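You operate a simulated robot arm through the tools that you are given. There is no shell and no other tool. Be economical: measure what you need, move in short steps, check, and stop when the job is done.

You run a simulated two-armed robot. Do the job below in one go: nothing can be reset, and whatever is moved stays where it is left.

Task
Wipe up the spill on the white table with the striped tea towel and put it back.

The check looks at the end state, three seconds after you hand in, the way a careful person would. Anything else that was tipped, shoved, dropped, spilled or broken makes it a failure. Flat cloth is picked up by pressing the open fingertips on it (5 to 10 N) and closing them slowly along it; thin cloth reads only 2 to 8 mm in the jaws.

Robot
Two 6-joint arms with two-finger parallel grippers on one trunk, on a base that drives. Base frame: it is fixed to the floor where the robot stands at the start and does not move with it; the origin is under the middle of the robot, x ahead of it, y to its left, z up; the surface under the hand at the start is at about z = 80. Readings come in cm, degrees, newtons and seconds.
The left shoulder is at the start at [8, 21.6, 158.4], the right one opposite. With the tool pointing down near the work surface each hand reaches from about 10 to 66 cm from the robot's upright axis, wherever it stands, measured 20 degrees to its own side. Payload 3.43 kg a hand.
The tool frame of a hand sits at the grasp point between the pads (the TCP): z along the fingers, y along the line on which they close. The tips reach 3 cm beyond it. Largest opening 9.4 cm; finger width 2.8, thickness 1; the body of the gripper, 5 by 9.6 cm, starts 5.5 cm behind the TCP.
Orientation is that of the tool frame in the base frame, as a unit quaternion [x, y, z, w]. With the fingers straight down and closing along the base's y, the tool's x points along the base's -x, its y along +y and its z along -z.

Tools
- The arms move only by the tool nudge_tool. It takes "left_series", "right_series" or both (then of equal length, played together; a hand with none holds still); each is a list of rows, each a list of 3 entries, a list of its own where there are three numbers: the shift along the base's x, y, z in mm, then the turn, a rotation vector about the base's x, y, z in rad, then the gripper command, from -1 (shut) to 1 (fully open), values between in proportion. In form: [[[x, y, z], [rx, ry, rz], hand], ...]. A call has 1 to 8 rows; each row is the pose to reach, as a shift and turn from the pose commanded when the call began. Each row takes 0.2 s and may step no farther than 5 cm and 8.6 degrees from the row before; otherwise, or with a gripper value out of range, the whole call is refused. Where a pose cannot be reached the arm comes as near as it can. A force on the tool above 40 N (or 10 N above the force at the start of the call, whichever is more), or a blocked arm, ends the call early, and 0.2 s more pass. Each finger travels about 7.2 cm/s and halts on what it meets, pressing with about 23 N; the grip force reading is that of the motor and also rises with nothing between the fingers. The clock runs only during rows and for 0.2 s after the last one: add rows that repeat a pose to give the fingers time. It gives the time, the measured TCP pose, the force on the tool (base axes), the opening and the grip force at its end, in the units of the frame above (readings bear some noise), with the torque about the TCP (base axes, N m) and any sound that the robot's microphone picked up.
- Cameras (640 x 400 px; columns grow to the right, rows downward): "scene" is now at [9.14, 2.38, 172.6]; the picture's right is [0.39, -0.92, 0.00], its down [-0.80, -0.34, -0.49] and it looks along [0.45, 0.19, -0.87] (base axes); focal length 290 px, centre (320, 200). "left" rides on the left gripper at [7.6, -1.4, -10.3] in its tool frame; the picture's right is [0.18, 0.98, 0.00], its down [-0.75, 0.14, -0.64] and it looks along [-0.63, 0.12, 0.77] (tool axes); focal length 243 px, centre (320, 200). "right" rides on the right gripper at [7.6, 1.4, -10.3] in its tool frame; the picture's right is [-0.18, 0.98, 0.00], its down [-0.75, -0.14, -0.64] and it looks along [-0.63, -0.12, 0.77] (tool axes); focal length 243 px, centre (320, 200). There is no depth. A picture from a camera that has moved, and an enlarged one, comes with that camera's place and axes in the base frame and with its lens.
- capture(camera): a new picture of that camera. The clock stands still meanwhile.
- slide_trunk(by): slides the trunk up (or, below 0, down) by that many cm; the arms and the scene camera ride with it, the base frame stays. It gives what a move gives, with no picture.
- roll_base(legs): drives the robot by 1 to 6 legs, each [ahead, left, turn to the left] in cm, cm and degrees, along the robot's own axes; the way and the turn of a leg run together, so that a leg with both is an arc; at most 150 cm and 180 degrees a leg. The arms and the cameras ride along, it lands a little off, and it stops where it bumps. It gives what a move gives.
- head_to(pan, tilt): turns the head with the scene camera to pan (to the left, within 86 degrees either way) and tilt (down, from -29 to 69), counted from straight ahead of the robot. It gives what a move gives.
- zoom(camera, box): a new picture of the part [left, top, right, bottom] of that camera's present view, enlarged. The clock stands still meanwhile.
- finish_job(): hands the job in; it is judged then, once.

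Go step by step. Nothing tells you exact positions but the pictures and the camera data: compare them with the known pose of the tool, close in by small moves and look again before you grip or let go. The budget is 120 turns and 100 pictures, counting those below and the enlarged ones. Unless the task says otherwise, let go and move clear before handing in, and close with one line.

The tools are called after "Request:" as a command line: name --argument value ..., lists and objects as JSON in quotes. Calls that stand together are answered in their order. nudge_tool: Moves the arms, as the interface text tells. Its arguments: {"type":"object","properties":{"left_series":{"type":"array","items":{"type":"array"}},"right_series":{"type":"array","items":{"type":"array"}}},"required":[]} The other tools are called the same way: slide_trunk (by) slides the trunk up or down; roll_base (legs) drives the base; head_to (pan, tilt) turns the head that bears the scene camera; capture (camera) takes a picture; zoom (camera, box) takes an enlarged picture of a part of a camera's view; finish_job () hands the job in.

At the start:

```text
clock: 0.0
left_tcp_pos: [38.56, 51.77, 99.87]
left_tool_rot: [0.0, 1.0, 0.0, 0.001]
left_ft_force: [0.3, 0.4, 0.7]
left_ft_torque: [0.01, 0.02, 0.01]
left_opening: 9.4
left_grasp_force: 0.0
right_tcp_pos: [45.22, 9.08, 106.34]
right_tool_rot: [0.0, 1.0, 0.001, 0.001]
right_ft_force: [0.8, 0.3, 0.8]
right_ft_torque: [-0.03, 0.0, 0.0]
right_opening: 9.42
right_grasp_force: 0.0
trunk travel left (down, up): [-81.4, 2.6]
robot x, y, heading: [-0.04, -0.14, -0.0]
head pan, tilt: [22.9, 60.7]
```

scene: 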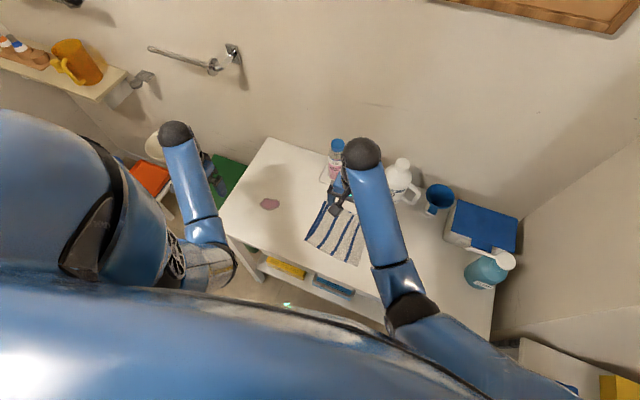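
right: 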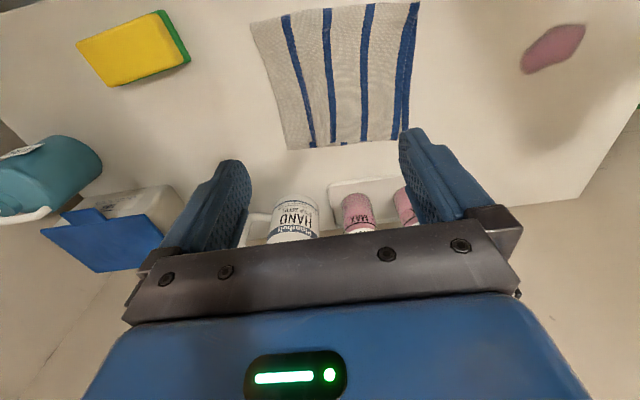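
left: 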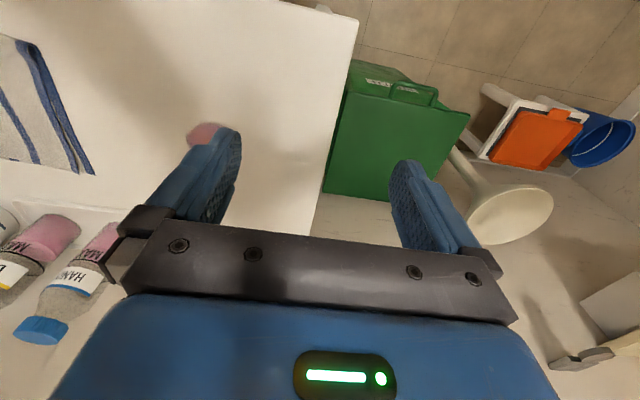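

I see the striped towel lying flat at about x 40–57, y 2–21 and the pink spill at about (48, 39). I'll look closer before moving.

Request:
zoom --camera "scene" --box '[210, 120, 410, 300]'

Request:
zoom --camera "right" --box '[220, 0, 640, 200]'

```text
2.22 times, centred on (310, 210) of scene
camera zoom: at [9.14, 2.38, 172.6], right [0.39, -0.92, 0.0], down [-0.8, -0.34, -0.49], along [0.45, 0.19, -0.87], focal length 644 px, centre (342, 178)
```

zoom: 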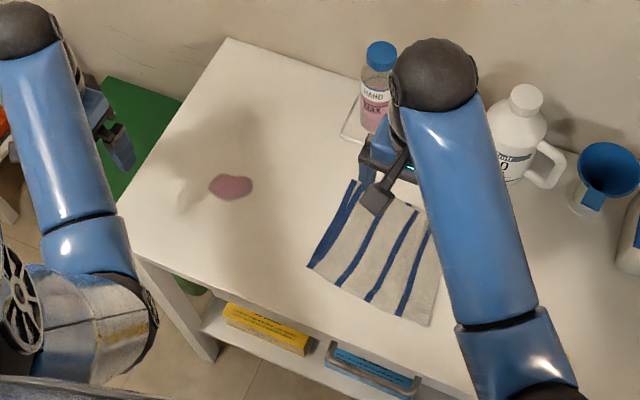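

```text
1.52 times, centred on (430, 100) of right
camera zoom: at [37.52, 10.53, 116.31], right [0.18, 0.98, 0.0], down [0.75, -0.14, 0.64], along [0.63, -0.12, -0.77], focal length 370 px, centre (152, 352)
```

zoom: 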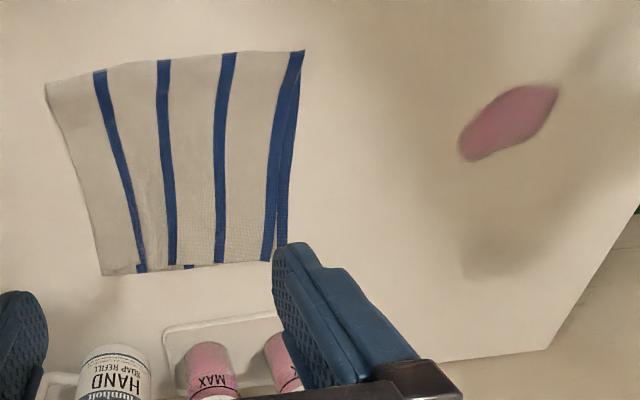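

The towel appears folded, with its fold along the right edge (y≈1.6, x 38.6–55.6) and the spill at (48, 39), about 7 cm long. The left hand can reach all of it, so I'll first move the right hand up and away.

Request:
nudge_tool --right_series '[[[0, 0, 45], [0, 0, 0], 0], [[0, 0, 90], [0, 0, 0], 0], [[0, -45, 100], [0, 0, 0], 0], [[-15, -90, 100], [0, 0, 0], 0], [[-30, -135, 100], [0, 0, 0], 0], [[-45, -180, 100], [0, 0, 0], 0], [[-60, -225, 100], [0, 0, 0], 0], [[-75, -270, 100], [0, 0, 0], 0]]'

Request:
capture --camera "scene"

```text
clock: 1.8
left_tcp_pos: [38.63, 51.59, 100.08]
left_tool_rot: [-0.001, 1.0, 0.0, 0.001]
left_ft_force: [-0.3, -0.1, -0.2]
left_ft_torque: [-0.02, -0.02, 0.02]
left_opening: 9.4
left_grasp_force: 0.1
right_tcp_pos: [37.12, -17.73, 102.0]
right_tool_rot: [0.0, 1.0, 0.003, 0.01]
right_ft_force: [0.0, -0.3, 0.0]
right_ft_torque: [0.0, -0.01, 0.01]
right_opening: 4.68
right_grasp_force: 0.1
right hand out of reach, approached as far as the arm can: row 1, 2, 3, 4, 5, 6, 7, 8
trunk travel left (down, up): [-81.4, 2.6]
robot x, y, heading: [-0.11, -0.05, 0.2]
head pan, tilt: [22.9, 60.7]
```

```text
94 pictures are left
camera scene: at [8.97, 2.21, 172.62], right [0.39, -0.92, 0.0], down [-0.8, -0.34, -0.49], along [0.45, 0.19, -0.87], focal length 290 px, centre (320, 200)
```

scene: 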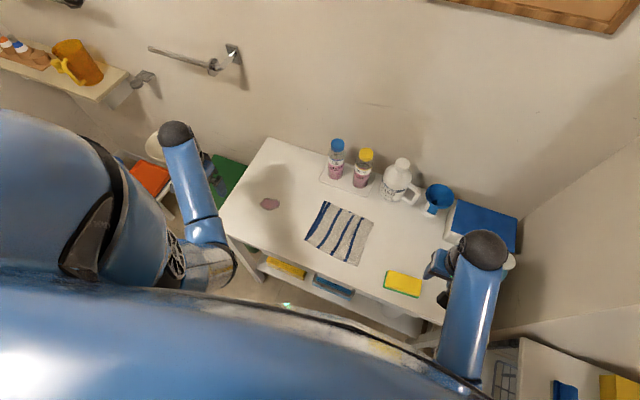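

The right hand is clear of the towel and touches nothing. Now I'll bring the left hand over the right (fold) edge of the towel.

Request:
nudge_tool --left_series '[[[10, -45, 0], [0, 0, 0], 0.2], [[20, -90, 0], [0, 0, 0], 0.2], [[30, -135, 0], [0, 0, 0], 0.2], [[40, -180, 0], [0, 0, 0], 0.2], [[50, -228, 0], [0, 0, 0], 0.2], [[60, -276, 0], [0, 0, 0], 0.2], [[70, -324, 0], [0, 0, 0], 0.2], [[80, -370, 0], [0, 0, 0], 0.2]]'

Request:
capture --camera "left"

```text
clock: 3.6
left_tcp_pos: [46.72, 14.63, 99.89]
left_tool_rot: [0.0, 1.0, 0.001, 0.0]
left_ft_force: [0.1, 1.1, 0.8]
left_ft_torque: [0.02, 0.0, 0.01]
left_opening: 5.63
left_grasp_force: 0.1
right_tcp_pos: [37.26, -17.64, 102.05]
right_tool_rot: [0.0, 1.0, 0.002, 0.009]
right_ft_force: [0.8, 0.0, 0.2]
right_ft_torque: [-0.03, 0.05, -0.03]
right_opening: 4.69
right_grasp_force: 0.1
trunk travel left (down, up): [-81.4, 2.6]
robot x, y, heading: [0.05, 0.12, -0.0]
head pan, tilt: [22.9, 60.7]
```

```text
93 pictures are left
camera left: at [39.04, 13.22, 110.34], right [-0.19, 0.98, 0.0], down [0.75, 0.14, 0.64], along [0.63, 0.12, -0.77], focal length 243 px, centre (320, 200)
```

left: 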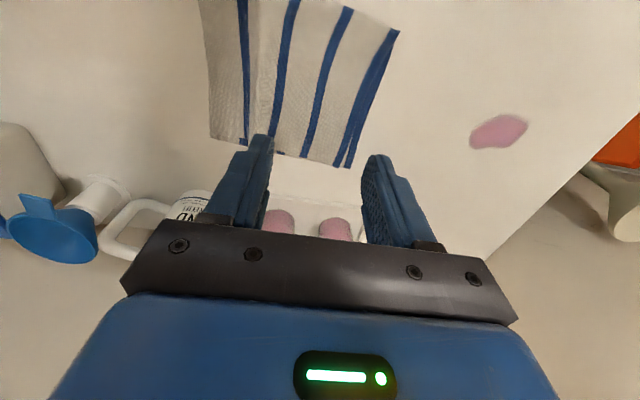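

The hand is above the towel. I'll move to y≈3.2 so one finger lands just outside the fold, and descend to z≈88.

Request:
nudge_tool --left_series '[[[0, -45, 0], [0, 0, 0], 0.1], [[0, -90, 0], [0, 0, 0], 0.06], [[3, -114, -20], [0, 0, 0], 0.06], [[3, -114, -60], [0, 0, 0], 0.06], [[3, -114, -110], [0, 0, 0], 0.06], [[3, -114, -130], [0, 0, 0], 0.06]]'

Request:
capture --camera "left"

Request:
zoom --camera "scene" --box '[280, 160, 440, 290]'

```text
clock: 5.0
left_tcp_pos: [46.99, 3.32, 86.92]
left_tool_rot: [-0.002, 1.0, 0.0, 0.001]
left_ft_force: [0.3, 0.0, -0.3]
left_ft_torque: [0.03, 0.01, 0.0]
left_opening: 5.01
left_grasp_force: 0.2
right_tcp_pos: [37.32, -17.61, 102.02]
right_tool_rot: [0.0, 1.0, 0.002, 0.009]
right_ft_force: [-0.2, -0.3, 0.6]
right_ft_torque: [0.02, -0.01, -0.03]
right_opening: 4.7
right_grasp_force: 0.1
trunk travel left (down, up): [-81.4, 2.6]
robot x, y, heading: [-0.3, -0.1, -0.2]
head pan, tilt: [22.9, 60.7]
```

```text
92 pictures are left
camera left: at [39.34, 1.95, 97.27], right [-0.19, 0.98, 0.0], down [0.75, 0.14, 0.64], along [0.63, 0.12, -0.77], focal length 243 px, centre (320, 200)
```

left: 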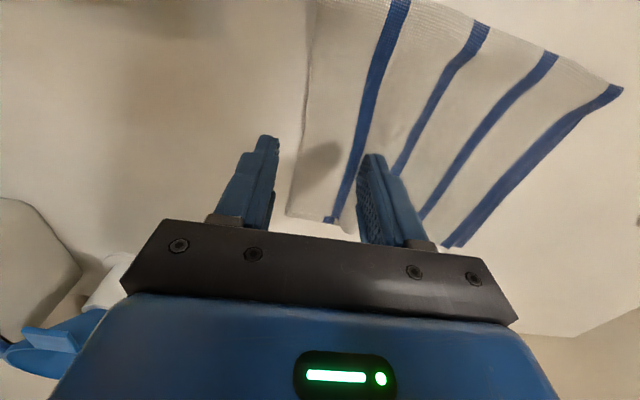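

```text
3.08 times, centred on (360, 225) of scene
camera zoom: at [9.22, 2.28, 172.6], right [0.39, -0.92, 0.0], down [-0.8, -0.34, -0.49], along [0.45, 0.19, -0.87], focal length 891 px, centre (197, 123)
```

zoom: 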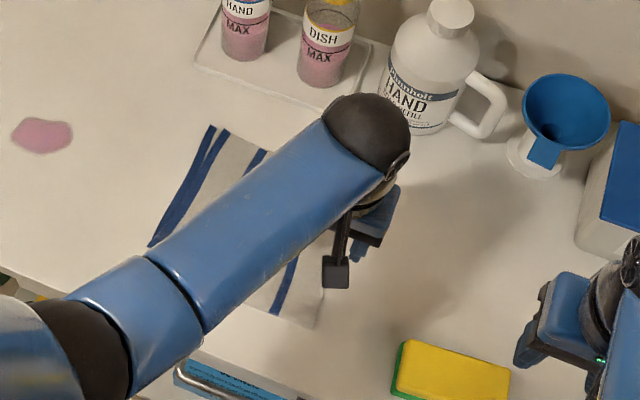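

Alignment agrees with the estimates. I'll lower gently to contact.

Request:
nudge_tool --left_series '[[[0, 0, -15], [0, 0, 0], 0.06], [[0, 0, -28], [0, 0, 0], 0.06], [[0, 0, -35], [0, 0, 0], 0.06], [[0, 0, -37], [0, 0, 0], 0.06]]'

```text
clock: 6.0
left_tcp_pos: [46.97, 3.32, 83.32]
left_tool_rot: [-0.001, 1.0, 0.001, 0.002]
left_ft_force: [-0.1, -0.6, 0.5]
left_ft_torque: [0.0, -0.01, 0.0]
left_opening: 4.97
left_grasp_force: 0.1
right_tcp_pos: [37.21, -17.53, 101.98]
right_tool_rot: [0.0, 1.0, 0.002, 0.01]
right_ft_force: [0.1, 0.0, -0.4]
right_ft_torque: [-0.01, -0.03, 0.0]
right_opening: 4.72
right_grasp_force: 0.1
trunk travel left (down, up): [-81.4, 2.6]
robot x, y, heading: [0.22, 0.58, 0.2]
head pan, tilt: [22.9, 60.7]
```

Request:
nudge_tool --left_series '[[[0, 0, -2], [0, 0, 0], 0.06], [[0, 0, -4], [0, 0, 0], 0.06]]'

```text
clock: 6.6
left_tcp_pos: [46.95, 3.24, 83.21]
left_tool_rot: [-0.001, 1.0, -0.001, 0.004]
left_ft_force: [0.5, 1.6, 25.1]
left_ft_torque: [0.89, 0.16, 0.01]
left_opening: 5.08
left_grasp_force: 0.8
right_tcp_pos: [37.12, -17.62, 102.11]
right_tool_rot: [0.001, 1.0, 0.001, 0.01]
right_ft_force: [0.2, 0.1, -0.1]
right_ft_torque: [-0.01, -0.01, -0.01]
right_opening: 4.69
right_grasp_force: 0.1
trunk travel left (down, up): [-81.4, 2.6]
robot x, y, heading: [0.14, 0.3, -0.0]
head pan, tilt: [22.9, 60.7]
```

Request:
nudge_tool --left_series '[[[0, 0, 1], [0.04, 0, 0], 0.06], [[0, 0, 1], [0.04, 0, 0], 0.06]]'

```text
clock: 7.2
left_tcp_pos: [46.91, 3.18, 83.18]
left_tool_rot: [-0.001, 1.0, 0.019, 0.002]
left_ft_force: [3.1, -1.7, 23.6]
left_ft_torque: [-0.81, 0.02, 0.13]
left_opening: 4.97
left_grasp_force: 0.6
right_tcp_pos: [37.09, -17.46, 102.07]
right_tool_rot: [0.0, 1.0, 0.001, 0.01]
right_ft_force: [-0.3, 1.5, 0.7]
right_ft_torque: [-0.01, -0.02, -0.01]
right_opening: 4.7
right_grasp_force: 0.1
trunk travel left (down, up): [-81.4, 2.6]
robot x, y, heading: [0.22, -0.31, -0.2]
head pan, tilt: [22.9, 60.7]
```

Request:
nudge_tool --left_series '[[[0, 0, 1], [-0.02, 0, 0], 0.06], [[0, 0, 1], [-0.02, 0, 0], 0.06]]'

```text
clock: 7.8
left_tcp_pos: [46.91, 3.26, 83.06]
left_tool_rot: [-0.001, 1.0, 0.011, 0.002]
left_ft_force: [3.8, -1.1, 17.4]
left_ft_torque: [0.46, -0.08, -0.11]
left_opening: 4.95
left_grasp_force: 0.0
right_tcp_pos: [37.1, -17.53, 101.97]
right_tool_rot: [0.001, 1.0, 0.002, 0.01]
right_ft_force: [0.0, -0.4, -0.5]
right_ft_torque: [-0.01, 0.01, 0.03]
right_opening: 4.71
right_grasp_force: 0.1
trunk travel left (down, up): [-81.4, 2.6]
robot x, y, heading: [0.22, -0.18, -0.2]
head pan, tilt: [22.9, 60.7]
```

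Both fingers bear now. I'll ease the pressure a little and close slowly.

Request:
nudge_tool --left_series '[[[0, 0, 1], [0, 0, 0], 0.0], [[0, 0, 1], [0, 0, 0], -0.15], [[0, 0, 1], [0, 0, 0], -0.3], [[0, 0, 1], [0, 0, 0], -0.45], [[0, 0, 1], [0, 0, 0], -0.6], [[0, 0, 1], [0, 0, 0], -0.75], [[0, 0, 1], [0, 0, 0], -0.9], [[0, 0, 1], [0, 0, 0], -1]]'

Request:
capture --camera "left"

```text
clock: 9.6
left_tcp_pos: [46.92, 3.31, 83.23]
left_tool_rot: [-0.001, 1.0, 0.009, 0.001]
left_ft_force: [-0.1, -0.8, 4.4]
left_ft_torque: [0.02, 0.02, -0.05]
left_opening: 0.41
left_grasp_force: 23.2
right_tcp_pos: [37.2, -17.51, 101.97]
right_tool_rot: [0.0, 1.0, 0.003, 0.01]
right_ft_force: [0.6, -0.2, -0.5]
right_ft_torque: [0.0, -0.02, 0.01]
right_opening: 4.69
right_grasp_force: 0.0
trunk travel left (down, up): [-81.4, 2.6]
robot x, y, heading: [0.05, 0.02, -0.1]
head pan, tilt: [22.9, 60.7]
```

```text
90 pictures are left
camera left: at [39.23, 1.71, 93.48], right [-0.19, 0.98, 0.02], down [0.75, 0.13, 0.65], along [0.63, 0.13, -0.76], focal length 243 px, centre (320, 200)
```

left: 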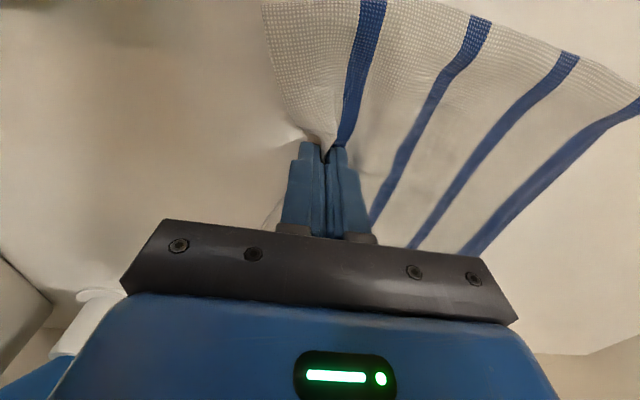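

The cloth is pinched (4 mm). I'll lift a little, and check that both layers come.

Request:
nudge_tool --left_series '[[[0, 0, 30], [-0.018, 0, 0], -1], [[0, 10, 65], [-0.018, 0, 0], -1], [[0, 20, 100], [-0.018, 0, 0], -1], [[0, 20, 100], [-0.018, 0, 0], -1]]'

Request:
capture --camera "left"

Request:
zoom --camera "scene" --box '[240, 140, 440, 300]'

Request:
capture --camera "right"

```text
clock: 10.6
left_tcp_pos: [46.94, 5.37, 93.21]
left_tool_rot: [-0.001, 1.0, 0.001, 0.0]
left_ft_force: [-0.4, -0.3, -0.6]
left_ft_torque: [0.01, 0.0, 0.01]
left_opening: 0.41
left_grasp_force: 23.0
right_tcp_pos: [37.28, -17.53, 102.09]
right_tool_rot: [0.0, 1.0, 0.001, 0.009]
right_ft_force: [0.1, 0.1, 0.9]
right_ft_torque: [-0.02, 0.0, 0.02]
right_opening: 4.69
right_grasp_force: 0.1
trunk travel left (down, up): [-81.4, 2.6]
robot x, y, heading: [0.16, 0.3, 0.0]
head pan, tilt: [22.9, 60.7]
```

```text
89 pictures are left
camera left: at [39.26, 3.94, 103.56], right [-0.19, 0.98, 0.0], down [0.75, 0.14, 0.64], along [0.63, 0.12, -0.77], focal length 243 px, centre (320, 200)
```

left: 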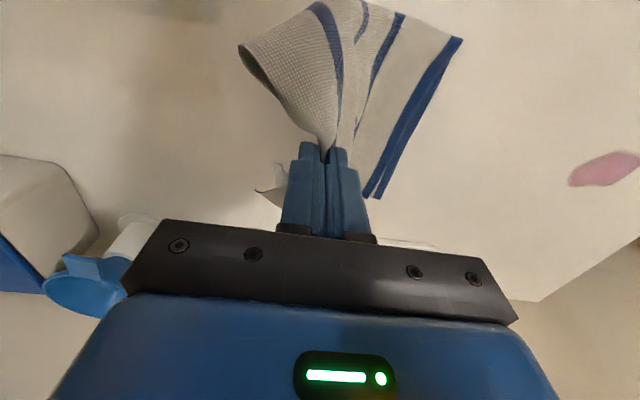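

```text
2.50 times, centred on (340, 220) of scene
camera zoom: at [9.19, 2.35, 172.6], right [0.39, -0.92, 0.0], down [-0.8, -0.34, -0.49], along [0.45, 0.19, -0.87], focal length 724 px, centre (270, 150)
```

zoom: 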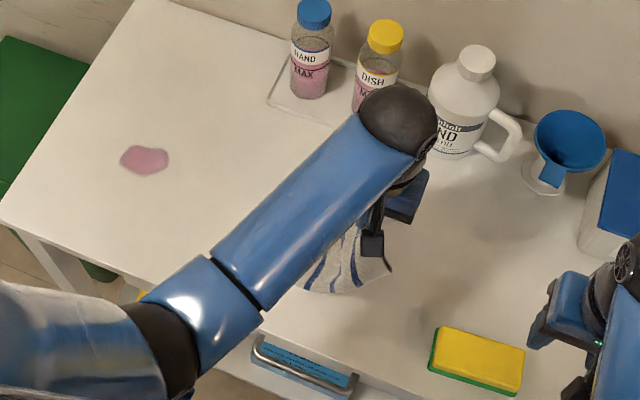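

```text
87 pictures are left
camera right: at [29.37, -16.03, 112.03], right [0.18, 0.98, 0.01], down [0.74, -0.14, 0.65], along [0.64, -0.12, -0.76], focal length 243 px, centre (320, 200)
```

right: 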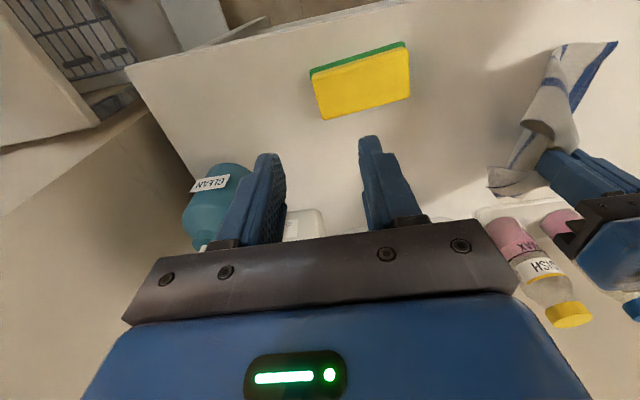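

Both layers come up together. I'll raise it and carry it to the spill.

Request:
nudge_tool --left_series '[[[0, 0, 45], [0, 0, 0], -1], [[0, 20, 85], [0, 0, 0], -1], [[0, 65, 95], [0, 0, 0], -1], [[0, 110, 95], [0, 0, 0], -1], [[2, 155, 95], [0, 0, 0], -1], [[4, 200, 95], [0, 0, 0], -1], [[6, 245, 95], [0, 0, 0], -1], [[8, 290, 95], [0, 0, 0], -1]]'

Request:
capture --camera "left"

Request:
capture --camera "right"

Request:
zoom --camera "scene" --box '[200, 120, 400, 280]'

```text
clock: 12.4
left_tcp_pos: [47.63, 34.38, 102.55]
left_tool_rot: [0.0, 1.0, 0.002, 0.0]
left_ft_force: [-0.5, 0.5, -0.4]
left_ft_torque: [0.05, -0.03, -0.01]
left_opening: 0.39
left_grasp_force: 22.5
right_tcp_pos: [37.19, -17.44, 102.07]
right_tool_rot: [0.0, 1.0, 0.002, 0.008]
right_ft_force: [0.7, 0.0, 0.7]
right_ft_torque: [0.01, 0.04, 0.04]
right_opening: 4.72
right_grasp_force: 0.1
trunk travel left (down, up): [-81.4, 2.6]
robot x, y, heading: [-0.25, -0.16, -0.1]
head pan, tilt: [22.9, 60.7]
```

```text
86 pictures are left
camera left: at [40.05, 33.01, 112.89], right [-0.18, 0.98, 0.0], down [0.75, 0.14, 0.64], along [0.63, 0.12, -0.77], focal length 243 px, centre (320, 200)
```

left: 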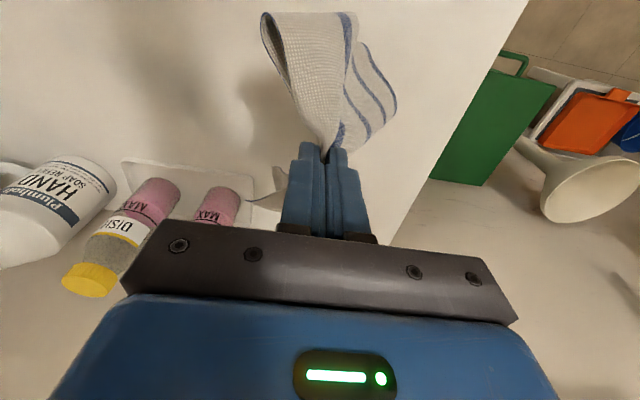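

```text
85 pictures are left
camera right: at [29.37, -15.92, 112.05], right [0.18, 0.98, 0.01], down [0.74, -0.14, 0.66], along [0.64, -0.12, -0.76], focal length 243 px, centre (320, 200)
```

right: 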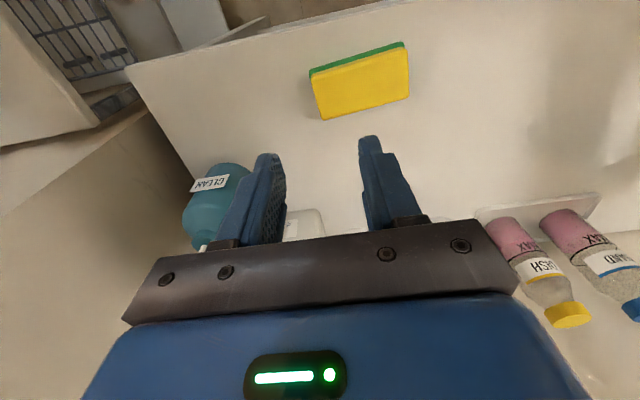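

```text
2.50 times, centred on (300, 200) of scene
camera zoom: at [9.19, 2.53, 172.6], right [0.39, -0.92, 0.0], down [-0.8, -0.34, -0.49], along [0.45, 0.19, -0.87], focal length 724 px, centre (370, 200)
```

zoom: 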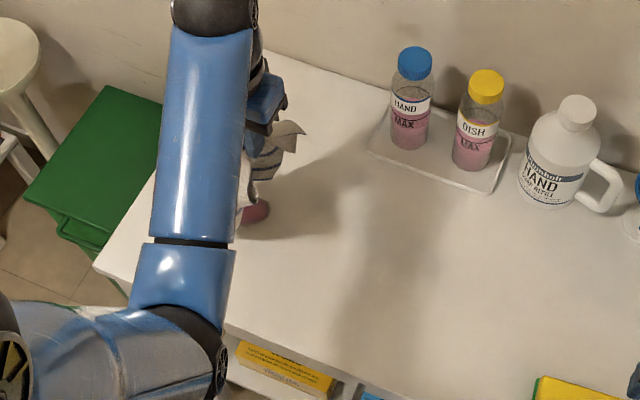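

The cloth hangs above the spill. I'll move a bit farther left, then lay it down over the spill while drawing the hand right.

Request:
nudge_tool --left_series '[[[0, 50, 0], [0, 0, 0], -1], [[0, 95, -5], [0, 0, 0], -1], [[0, 95, -5], [0, 0, 0], -1], [[0, 95, -40], [0, 0, 0], -1], [[0, 80, -75], [0, 0, 0], -1], [[0, 55, -110], [0, 0, 0], -1], [[0, 20, -145], [0, 0, 0], -1], [[0, -20, -175], [0, 0, 0], -1]]'

Request:
capture --camera "left"

Request:
zoom --camera "scene" --box '[200, 120, 400, 280]'

```text
clock: 14.2
left_tcp_pos: [47.69, 32.23, 85.22]
left_tool_rot: [-0.001, 1.0, 0.001, 0.0]
left_ft_force: [0.3, 0.5, -0.3]
left_ft_torque: [0.04, -0.04, 0.01]
left_opening: 0.39
left_grasp_force: 22.8
right_tcp_pos: [37.31, -17.43, 102.03]
right_tool_rot: [0.0, 1.0, 0.002, 0.009]
right_ft_force: [-0.3, 0.8, -0.2]
right_ft_torque: [0.0, 0.01, -0.02]
right_opening: 4.71
right_grasp_force: 0.1
trunk travel left (down, up): [-81.4, 2.6]
robot x, y, heading: [-0.34, 0.22, -0.0]
head pan, tilt: [22.9, 60.7]
```

```text
83 pictures are left
camera left: at [40.16, 30.78, 95.46], right [-0.19, 0.98, 0.0], down [0.75, 0.14, 0.64], along [0.63, 0.12, -0.77], focal length 243 px, centre (320, 200)
```

left: 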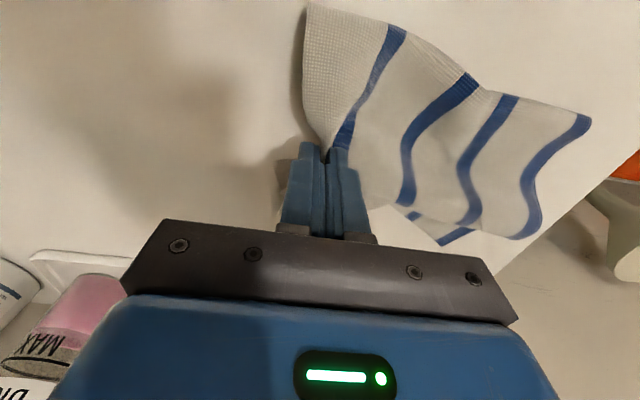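

```text
2.50 times, centred on (300, 200) of scene
camera zoom: at [9.18, 2.28, 172.61], right [0.39, -0.92, 0.0], down [-0.8, -0.34, -0.49], along [0.45, 0.19, -0.87], focal length 724 px, centre (370, 200)
```

zoom: 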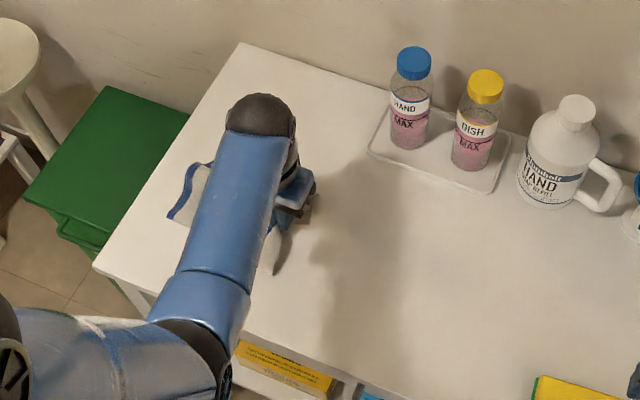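

The towel lies over the spill. I'll drag it right, low to the table, to see how much it picks up.

Request:
nudge_tool --left_series '[[[0, -25, -18], [0, 0, 0], -1], [[0, -55, -20], [0, 0, 0], -1], [[0, -85, -20], [0, 0, 0], -1], [[0, -115, -20], [0, 0, 0], -1], [[0, -145, -20], [0, 0, 0], -1]]'

Request:
capture --camera "left"

Request:
zoom --camera "scene" --box '[200, 120, 400, 280]'

```text
clock: 15.4
left_tcp_pos: [47.46, 17.85, 83.29]
left_tool_rot: [-0.001, 1.0, 0.001, 0.001]
left_ft_force: [0.2, 2.5, 8.3]
left_ft_torque: [0.15, -0.07, 0.02]
left_opening: 0.4
left_grasp_force: 22.7
right_tcp_pos: [37.26, -17.64, 102.07]
right_tool_rot: [-0.001, 1.0, 0.003, 0.01]
right_ft_force: [0.0, 0.1, -0.5]
right_ft_torque: [0.02, 0.01, -0.01]
right_opening: 4.7
right_grasp_force: 0.0
trunk travel left (down, up): [-81.4, 2.6]
robot x, y, heading: [-0.04, 0.01, 0.0]
head pan, tilt: [22.9, 60.7]
```

```text
81 pictures are left
camera left: at [39.94, 16.36, 93.57], right [-0.19, 0.98, 0.0], down [0.75, 0.14, 0.64], along [0.63, 0.12, -0.77], focal length 243 px, centre (320, 200)
```

left: 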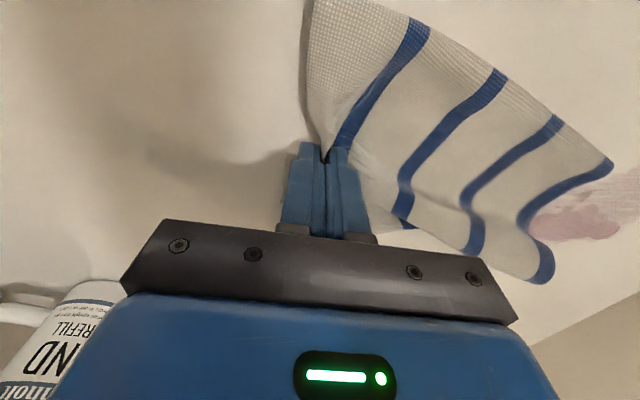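

```text
2.50 times, centred on (300, 200) of scene
camera zoom: at [9.02, 2.25, 172.62], right [0.39, -0.92, 0.0], down [-0.8, -0.34, -0.49], along [0.45, 0.19, -0.87], focal length 724 px, centre (370, 200)
```

zoom: 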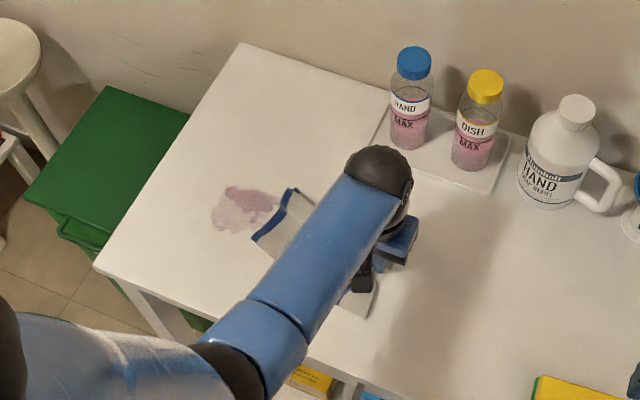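

One pass faded the spill but smeared it. Next I'll set the cloth down bunched under the fingertips right on the spill, so I can press and scrub.

Request:
nudge_tool --left_series '[[[0, 20, 45], [0, 0, 0], -1], [[0, 40, 90], [0, 0, 0], -1], [[0, 60, 135], [0, 0, 0], -1], [[0, 90, 170], [0, 0, 0], -1], [[0, 130, 190], [0, 0, 0], -1], [[0, 175, 190], [0, 0, 0], -1], [[0, 220, 190], [0, 0, 0], -1], [[0, 235, 190], [0, 0, 0], -1]]'

Request:
nudge_tool --left_series '[[[0, 10, -30], [0, 0, 0], -1], [[0, 15, -60], [0, 0, 0], -1], [[0, 15, -90], [0, 0, 0], -1], [[0, 5, -120], [0, 0, 0], -1], [[0, -5, -145], [0, 0, 0], -1], [[0, -10, -165], [0, 0, 0], -1], [[0, -10, -180], [0, 0, 0], -1], [[0, -10, -186], [0, 0, 0], -1]]'

Request:
capture --camera "left"

Request:
zoom --camera "scene" --box '[200, 120, 400, 280]'

```text
clock: 17.2
left_tcp_pos: [47.61, 41.54, 102.18]
left_tool_rot: [0.0, 1.0, 0.001, 0.001]
left_ft_force: [0.1, -0.3, -0.5]
left_ft_torque: [-0.05, -0.01, -0.01]
left_opening: 0.41
left_grasp_force: 22.7
right_tcp_pos: [37.44, -17.51, 102.01]
right_tool_rot: [-0.001, 1.0, 0.001, 0.009]
right_ft_force: [0.3, 0.0, -0.1]
right_ft_torque: [-0.02, -0.01, -0.04]
right_opening: 4.71
right_grasp_force: 0.1
trunk travel left (down, up): [-81.4, 2.6]
robot x, y, heading: [0.17, -0.19, 0.2]
head pan, tilt: [22.9, 60.7]
```

```text
clock: 19.0
left_tcp_pos: [47.9, 40.27, 83.6]
left_tool_rot: [-0.001, 1.0, 0.001, 0.001]
left_ft_force: [0.5, -1.5, 4.0]
left_ft_torque: [0.04, -0.01, 0.0]
left_opening: 0.4
left_grasp_force: 22.9
right_tcp_pos: [37.06, -17.64, 102.08]
right_tool_rot: [0.0, 1.0, 0.001, 0.01]
right_ft_force: [0.3, -0.6, 0.4]
right_ft_torque: [0.01, 0.04, -0.02]
right_opening: 4.72
right_grasp_force: 0.2
trunk travel left (down, up): [-81.4, 2.6]
robot x, y, heading: [0.02, 0.16, 0.2]
head pan, tilt: [22.9, 60.7]
```

```text
79 pictures are left
camera left: at [40.11, 38.92, 93.99], right [-0.19, 0.98, 0.0], down [0.75, 0.14, 0.64], along [0.63, 0.12, -0.76], focal length 243 px, centre (320, 200)
```

left: 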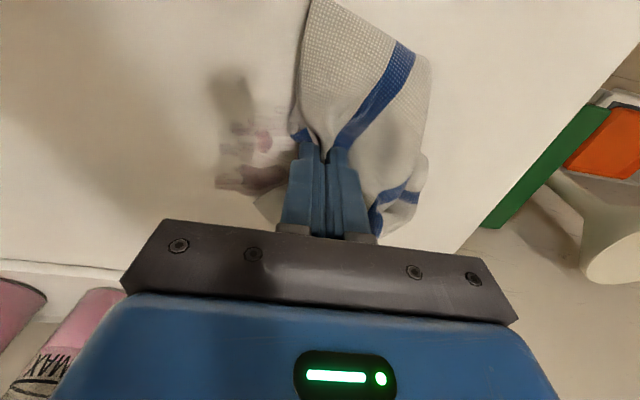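

```text
2.50 times, centred on (300, 200) of scene
camera zoom: at [9.09, 2.31, 172.62], right [0.39, -0.92, 0.0], down [-0.8, -0.34, -0.49], along [0.45, 0.19, -0.87], focal length 724 px, centre (370, 200)
```

zoom: 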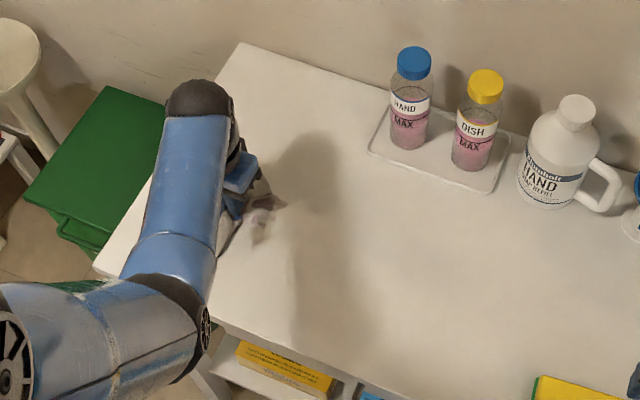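

Residue now shows at about y 31–38. I'll press lightly and scrub across it in strokes.

Request:
nudge_tool --left_series '[[[0, -25, -3], [0, 0, 0], -1], [[0, -55, -3], [0, 0, 0], -1], [[0, -85, -3], [0, 0, 0], -1], [[0, -110, -3], [0, 0, 0], -1], [[20, -110, -3], [0, 0, 0], -1], [[20, -80, -3], [0, 0, 0], -1], [[20, -45, -3], [0, 0, 0], -1], [[20, -15, -3], [0, 0, 0], -1]]'

Request:
nudge_tool --left_series '[[[-20, 0, 0], [0, 0, 0], -1], [[-40, 0, 0], [0, 0, 0], -1], [[-40, -30, 0], [0, 0, 0], -1], [[-40, -60, 0], [0, 0, 0], -1], [[-40, -95, 0], [0, 0, 0], -1], [[-20, -95, 0], [0, 0, 0], -1], [[-20, -60, 0], [0, 0, 0], -1], [[-20, -20, 0], [0, 0, 0], -1]]'

Request:
capture --camera "left"

Request:
zoom --camera "scene" --box '[200, 120, 400, 280]'

```text
clock: 20.8
left_tcp_pos: [49.63, 38.68, 83.49]
left_tool_rot: [0.0, 1.0, 0.002, 0.002]
left_ft_force: [-0.8, -7.0, 24.1]
left_ft_torque: [0.02, 0.14, 0.03]
left_opening: 0.4
left_grasp_force: 22.9
right_tcp_pos: [36.98, -17.74, 102.1]
right_tool_rot: [0.0, 1.0, 0.003, 0.01]
right_ft_force: [0.9, 0.2, 0.6]
right_ft_torque: [-0.02, -0.01, 0.03]
right_opening: 4.69
right_grasp_force: 0.1
trunk travel left (down, up): [-81.4, 2.6]
robot x, y, heading: [-0.31, -0.16, 0.0]
head pan, tilt: [22.9, 60.7]
```

```text
clock: 22.6
left_tcp_pos: [47.75, 36.76, 83.55]
left_tool_rot: [0.0, 1.0, 0.001, 0.002]
left_ft_force: [1.5, -4.2, 14.5]
left_ft_torque: [0.04, 0.0, -0.03]
left_opening: 0.39
left_grasp_force: 22.7
right_tcp_pos: [37.1, -17.5, 102.07]
right_tool_rot: [0.0, 1.0, 0.002, 0.009]
right_ft_force: [0.1, 0.2, 0.3]
right_ft_torque: [0.02, 0.0, 0.0]
right_opening: 4.71
right_grasp_force: 0.0
trunk travel left (down, up): [-81.4, 2.6]
robot x, y, heading: [0.39, -0.07, 0.1]
head pan, tilt: [22.9, 60.7]
```

```text
77 pictures are left
camera left: at [40.05, 35.34, 93.8], right [-0.18, 0.98, 0.0], down [0.75, 0.14, 0.64], along [0.63, 0.12, -0.76], focal length 243 px, centre (320, 200)
```

left: 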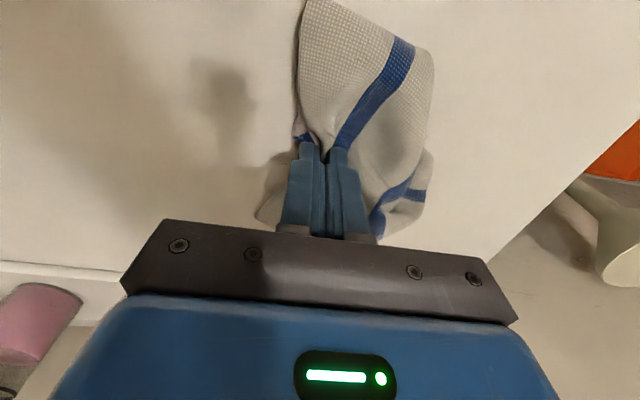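

```text
2.50 times, centred on (300, 200) of scene
camera zoom: at [8.96, 2.28, 172.61], right [0.39, -0.92, 0.0], down [-0.8, -0.34, -0.49], along [0.45, 0.19, -0.87], focal length 724 px, centre (370, 200)
```

zoom: 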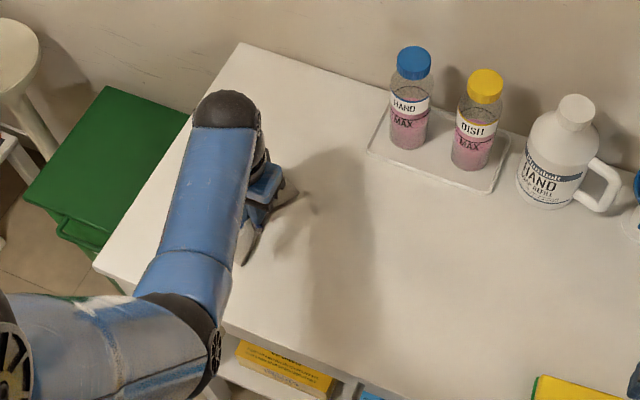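

The visible table is now clean; I'll do another round over the left part and then lift to inspect.

Request:
nudge_tool --left_series '[[[0, 35, 0], [0, 0, 0], -1], [[0, 65, 0], [0, 0, 0], -1], [[20, 65, 0], [0, 0, 0], -1], [[20, 25, 0], [0, 0, 0], -1], [[-20, 25, 0], [0, 0, 0], -1], [[-20, 60, 0], [0, 0, 0], -1], [[-10, 25, 0], [0, 0, 0], -1], [[0, -15, 0], [0, 0, 0], -1]]'

Request:
nudge_tool --left_series '[[[0, -20, 0], [0, 0, 0], -1], [[0, -40, 45], [0, 0, 0], -1], [[0, -60, 90], [0, 0, 0], -1], [[0, -90, 135], [0, 0, 0], -1], [[0, -130, 170], [0, 0, 0], -1], [[0, -170, 185], [0, 0, 0], -1], [[0, -210, 185], [0, 0, 0], -1]]'

Request:
capture --camera "left"

Request:
zoom --camera "scene" --box '[200, 120, 400, 280]'

```text
clock: 24.4
left_tcp_pos: [47.66, 35.11, 83.49]
left_tool_rot: [-0.001, 1.0, 0.002, 0.001]
left_ft_force: [-0.7, 5.8, 20.2]
left_ft_torque: [0.45, 0.16, -0.04]
left_opening: 0.38
left_grasp_force: 22.6
right_tcp_pos: [37.08, -17.71, 102.06]
right_tool_rot: [0.001, 1.0, 0.003, 0.01]
right_ft_force: [-0.1, -0.6, 0.4]
right_ft_torque: [0.01, 0.03, 0.03]
right_opening: 4.71
right_grasp_force: 0.1
trunk travel left (down, up): [-81.4, 2.6]
robot x, y, heading: [0.07, -0.03, -0.1]
head pan, tilt: [22.9, 60.7]
```

```text
refused: row 4 steps farther than a row can; nothing moved
```

```text
75 pictures are left
camera left: at [39.91, 33.71, 93.76], right [-0.19, 0.98, 0.0], down [0.75, 0.14, 0.65], along [0.63, 0.12, -0.76], focal length 243 px, centre (320, 200)
```

left: 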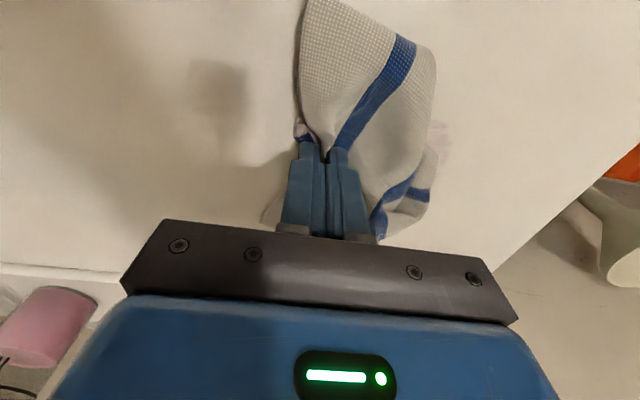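

```text
2.50 times, centred on (300, 200) of scene
camera zoom: at [8.84, 1.94, 172.63], right [0.39, -0.92, 0.0], down [-0.8, -0.34, -0.49], along [0.45, 0.19, -0.87], focal length 724 px, centre (370, 200)
```

zoom: 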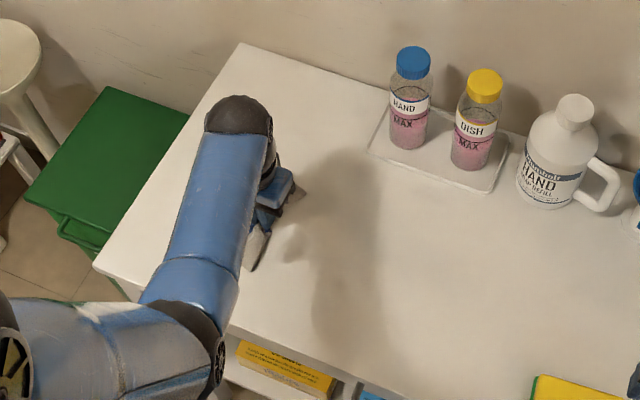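

Faint residue may remain to the left of the cloth. I'll lift and look.

Request:
nudge_tool --left_series '[[[0, -20, 40], [0, 0, 0], -1], [[0, -40, 80], [0, 0, 0], -1], [[0, -60, 120], [0, 0, 0], -1], [[0, -85, 155], [0, 0, 0], -1], [[0, -115, 185], [0, 0, 0], -1], [[0, -155, 185], [0, 0, 0], -1], [[0, -200, 185], [0, 0, 0], -1]]'

Request:
capture --camera "left"

Request:
zoom --camera "scene" --box '[200, 120, 400, 280]'

```text
clock: 26.0
left_tcp_pos: [47.59, 15.35, 101.92]
left_tool_rot: [-0.001, 1.0, 0.001, 0.0]
left_ft_force: [0.5, -0.6, -0.7]
left_ft_torque: [0.09, -0.03, -0.01]
left_opening: 0.42
left_grasp_force: 22.5
right_tcp_pos: [37.17, -17.65, 102.04]
right_tool_rot: [0.0, 1.0, 0.002, 0.008]
right_ft_force: [-0.4, -0.8, 0.0]
right_ft_torque: [0.0, -0.03, -0.01]
right_opening: 4.7
right_grasp_force: 0.0
trunk travel left (down, up): [-81.4, 2.6]
robot x, y, heading: [0.24, 0.37, 0.1]
head pan, tilt: [22.9, 60.7]
```

```text
73 pictures are left
camera left: at [40.04, 13.88, 112.18], right [-0.19, 0.98, 0.0], down [0.75, 0.14, 0.64], along [0.63, 0.12, -0.77], focal length 243 px, centre (320, 200)
```

left: 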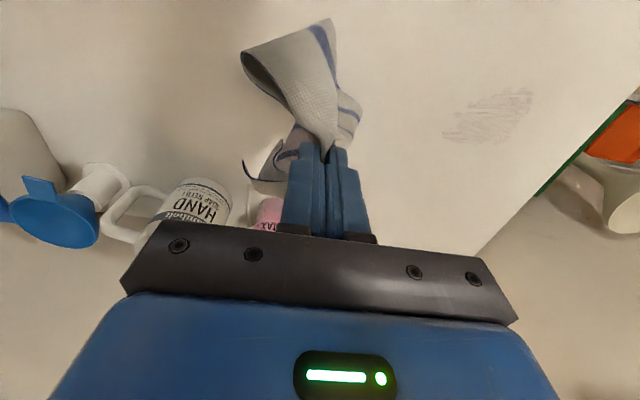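

```text
2.50 times, centred on (300, 200) of scene
camera zoom: at [9.2, 2.24, 172.6], right [0.39, -0.92, 0.0], down [-0.8, -0.34, -0.49], along [0.45, 0.19, -0.87], focal length 724 px, centre (370, 200)
```

zoom: 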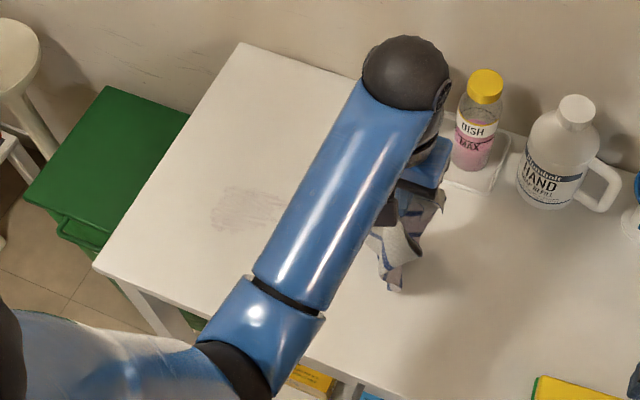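

Only faint streaks remain around x 44–52, y 33–43. One more pressed round with the bunched cloth should take them.

Request:
nudge_tool --left_series '[[[0, 40, 0], [0, 0, 0], -1], [[0, 85, 0], [0, 0, 0], -1], [[0, 130, 0], [0, 0, 0], -1], [[0, 175, 0], [0, 0, 0], -1], [[0, 220, 0], [0, 0, 0], -1], [[0, 265, 0], [0, 0, 0], -1], [[0, 290, -5], [0, 0, 0], -1], [[0, 290, -30], [0, 0, 0], -1]]'

Request:
nudge_tool --left_series '[[[0, 0, -30], [0, 0, 0], -1], [[0, 5, -60], [0, 0, 0], -1], [[0, 0, -90], [0, 0, 0], -1], [[0, -5, -120], [0, 0, 0], -1], [[0, -10, -145], [0, 0, 0], -1], [[0, -10, -155], [0, 0, 0], -1]]'

Request:
capture --camera "left"

```text
clock: 27.8
left_tcp_pos: [47.74, 44.32, 98.78]
left_tool_rot: [-0.001, 1.0, 0.001, 0.001]
left_ft_force: [0.1, -0.1, 0.7]
left_ft_torque: [0.03, -0.02, 0.0]
left_opening: 0.37
left_grasp_force: 22.9
right_tcp_pos: [37.17, -17.54, 102.04]
right_tool_rot: [0.001, 1.0, 0.002, 0.009]
right_ft_force: [-0.9, 0.2, 0.2]
right_ft_torque: [0.03, 0.01, 0.01]
right_opening: 4.68
right_grasp_force: 0.1
trunk travel left (down, up): [-81.4, 2.6]
robot x, y, heading: [0.43, 0.29, 0.2]
head pan, tilt: [22.9, 60.7]
```

```text
clock: 29.2
left_tcp_pos: [47.63, 43.24, 83.56]
left_tool_rot: [0.0, 1.0, 0.001, 0.002]
left_ft_force: [1.7, 0.4, 8.8]
left_ft_torque: [0.09, -0.06, 0.0]
left_opening: 0.38
left_grasp_force: 23.6
right_tcp_pos: [37.16, -17.72, 102.04]
right_tool_rot: [0.0, 1.0, 0.002, 0.01]
right_ft_force: [-1.0, 0.3, 0.6]
right_ft_torque: [0.04, -0.02, 0.03]
right_opening: 4.7
right_grasp_force: 0.0
trunk travel left (down, up): [-81.4, 2.6]
robot x, y, heading: [0.06, -0.03, -0.1]
head pan, tilt: [22.9, 60.7]
```

```text
71 pictures are left
camera left: at [40.08, 41.87, 93.83], right [-0.19, 0.98, 0.0], down [0.75, 0.14, 0.65], along [0.63, 0.12, -0.76], focal length 243 px, centre (320, 200)
```

left: 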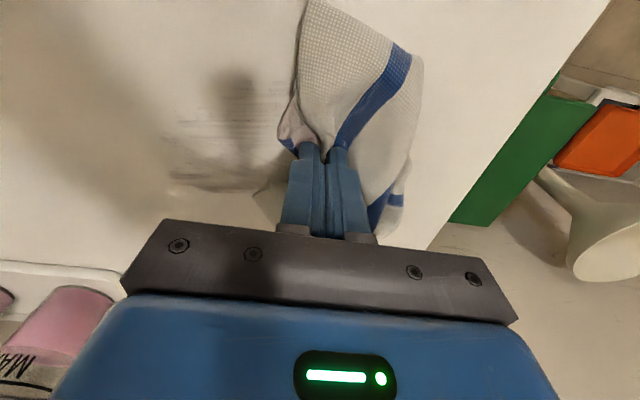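

Request:
nudge_tool --left_series '[[[15, -30, -1], [0, 0, 0], -1], [[25, -70, -1], [0, 0, 0], -1], [[25, -115, -1], [0, 0, 0], -1], [[5, -115, -1], [0, 0, 0], -1], [[5, -75, -1], [0, 0, 0], -1], [[5, -35, -1], [0, 0, 0], -1], [[-10, 0, -1], [0, 0, 0], -1], [[-15, -40, -1], [0, 0, 0], -1]]'

Request:
nudge_tool --left_series '[[[0, -35, 0], [0, 0, 0], -1], [[0, -70, 0], [0, 0, 0], -1], [[-20, -70, 0], [0, 0, 0], -1], [[-20, -35, 0], [0, 0, 0], -1], [[-20, 10, 0], [0, 0, 0], -1], [[10, 15, 0], [0, 0, 0], -1], [[35, -10, 0], [0, 0, 0], -1], [[5, -40, 0], [0, 0, 0], -1]]'

Request:
capture --camera "left"

Request:
nudge_tool --left_series '[[[0, -20, 40], [0, 0, 0], -1], [[0, -40, 80], [0, 0, 0], -1], [[0, -60, 120], [0, 0, 0], -1], [[0, -85, 155], [0, 0, 0], -1], [[0, -115, 185], [0, 0, 0], -1], [[0, -155, 185], [0, 0, 0], -1], [[0, -200, 185], [0, 0, 0], -1]]'

Request:
capture --camera "left"

Request:
zoom --camera "scene" --box '[200, 120, 400, 280]'

```text
clock: 31.0
left_tcp_pos: [46.06, 39.55, 83.51]
left_tool_rot: [-0.002, 1.0, 0.003, 0.003]
left_ft_force: [2.8, 8.2, 26.2]
left_ft_torque: [0.44, 0.15, -0.11]
left_opening: 0.39
left_grasp_force: 23.0
right_tcp_pos: [36.96, -17.51, 102.2]
right_tool_rot: [-0.001, 1.0, 0.003, 0.01]
right_ft_force: [0.0, 0.2, 0.3]
right_ft_torque: [0.0, 0.01, -0.01]
right_opening: 4.7
right_grasp_force: 0.0
trunk travel left (down, up): [-81.4, 2.6]
robot x, y, heading: [0.13, 0.08, 0.1]
head pan, tilt: [22.9, 60.7]
```

```text
clock: 32.8
left_tcp_pos: [47.0, 35.16, 83.49]
left_tool_rot: [0.0, 1.0, 0.003, 0.005]
left_ft_force: [7.1, 5.1, 26.7]
left_ft_torque: [0.37, 0.01, -0.11]
left_opening: 0.38
left_grasp_force: 22.9
right_tcp_pos: [37.16, -17.77, 102.15]
right_tool_rot: [0.0, 1.0, 0.003, 0.01]
right_ft_force: [-0.1, 0.7, 0.2]
right_ft_torque: [-0.02, -0.01, 0.02]
right_opening: 4.7
right_grasp_force: 0.0
trunk travel left (down, up): [-81.4, 2.6]
robot x, y, heading: [0.29, 0.2, -0.1]
head pan, tilt: [22.9, 60.7]
```

```text
70 pictures are left
camera left: at [39.17, 33.74, 93.71], right [-0.18, 0.98, 0.0], down [0.75, 0.14, 0.65], along [0.64, 0.12, -0.76], focal length 243 px, centre (320, 200)
```

left: 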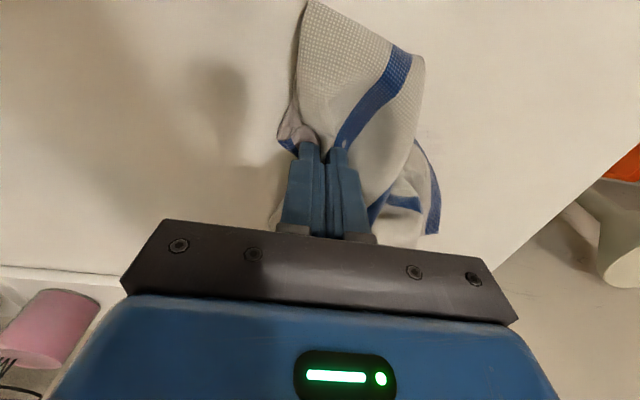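

```text
clock: 34.4
left_tcp_pos: [46.54, 15.38, 101.75]
left_tool_rot: [-0.001, 1.0, 0.001, 0.0]
left_ft_force: [0.2, 0.3, -0.2]
left_ft_torque: [0.02, 0.0, 0.0]
left_opening: 0.4
left_grasp_force: 22.9
right_tcp_pos: [37.25, -17.61, 102.0]
right_tool_rot: [0.0, 1.0, 0.003, 0.008]
right_ft_force: [-0.6, -0.3, 0.5]
right_ft_torque: [0.03, 0.02, 0.01]
right_opening: 4.68
right_grasp_force: 0.2
trunk travel left (down, up): [-81.4, 2.6]
robot x, y, heading: [-0.13, 0.04, -0.0]
head pan, tilt: [22.9, 60.7]
```

```text
69 pictures are left
camera left: at [38.96, 13.82, 112.08], right [-0.19, 0.98, 0.0], down [0.75, 0.14, 0.64], along [0.63, 0.12, -0.77], focal length 243 px, centre (320, 200)
```

left: 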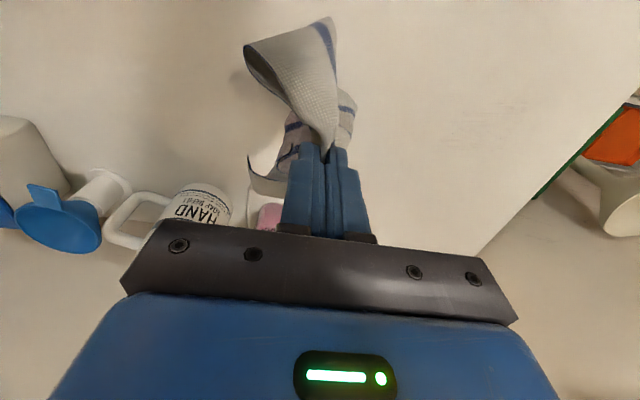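

```text
2.50 times, centred on (300, 200) of scene
camera zoom: at [9.18, 2.23, 172.61], right [0.39, -0.92, 0.0], down [-0.8, -0.34, -0.49], along [0.45, 0.19, -0.87], focal length 724 px, centre (370, 200)
```

zoom: 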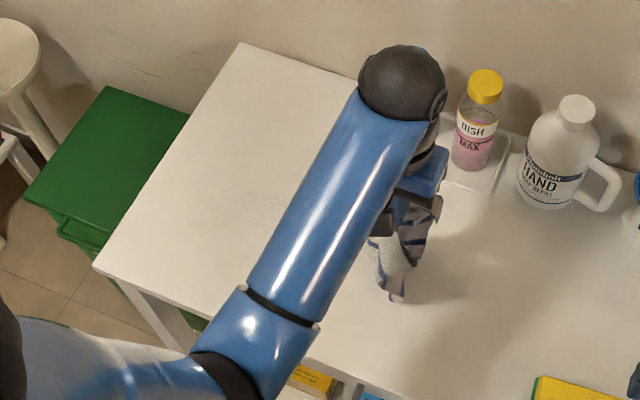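

Request:
zoom --camera "left" --box '[380, 40, 600, 180]'

Request:
zoom --camera "scene" --box '[240, 170, 320, 230]'

```text
2.86 times, centred on (490, 110) of left
camera zoom: at [38.96, 13.82, 112.08], right [-0.19, 0.98, 0.0], down [0.75, 0.14, 0.64], along [0.63, 0.12, -0.77], focal length 693 px, centre (-166, 457)
```

zoom: 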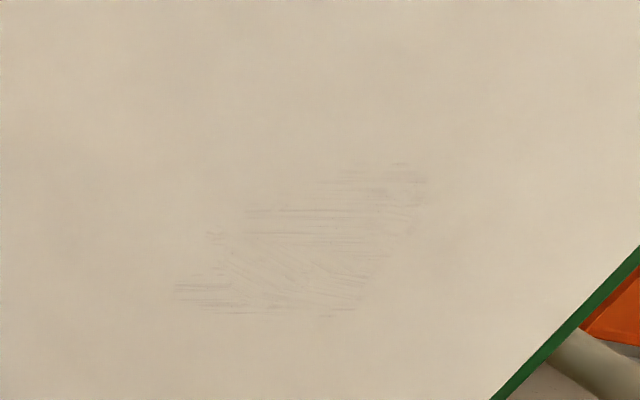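

```text
6.67 times, centred on (280, 200) of scene
camera zoom: at [9.18, 2.23, 172.61], right [0.39, -0.92, 0.0], down [-0.8, -0.34, -0.49], along [0.45, 0.19, -0.87], focal length 1931 px, centre (587, 200)
```

zoom: 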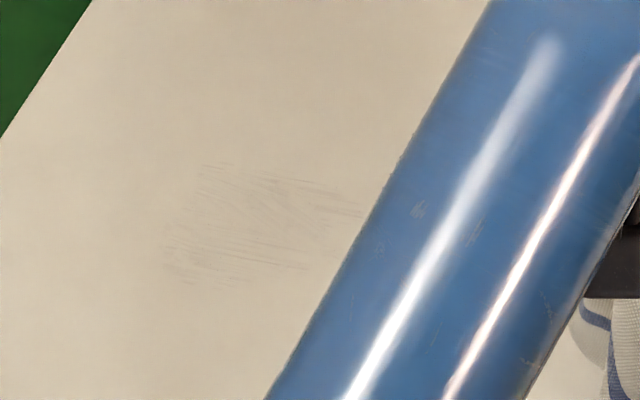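

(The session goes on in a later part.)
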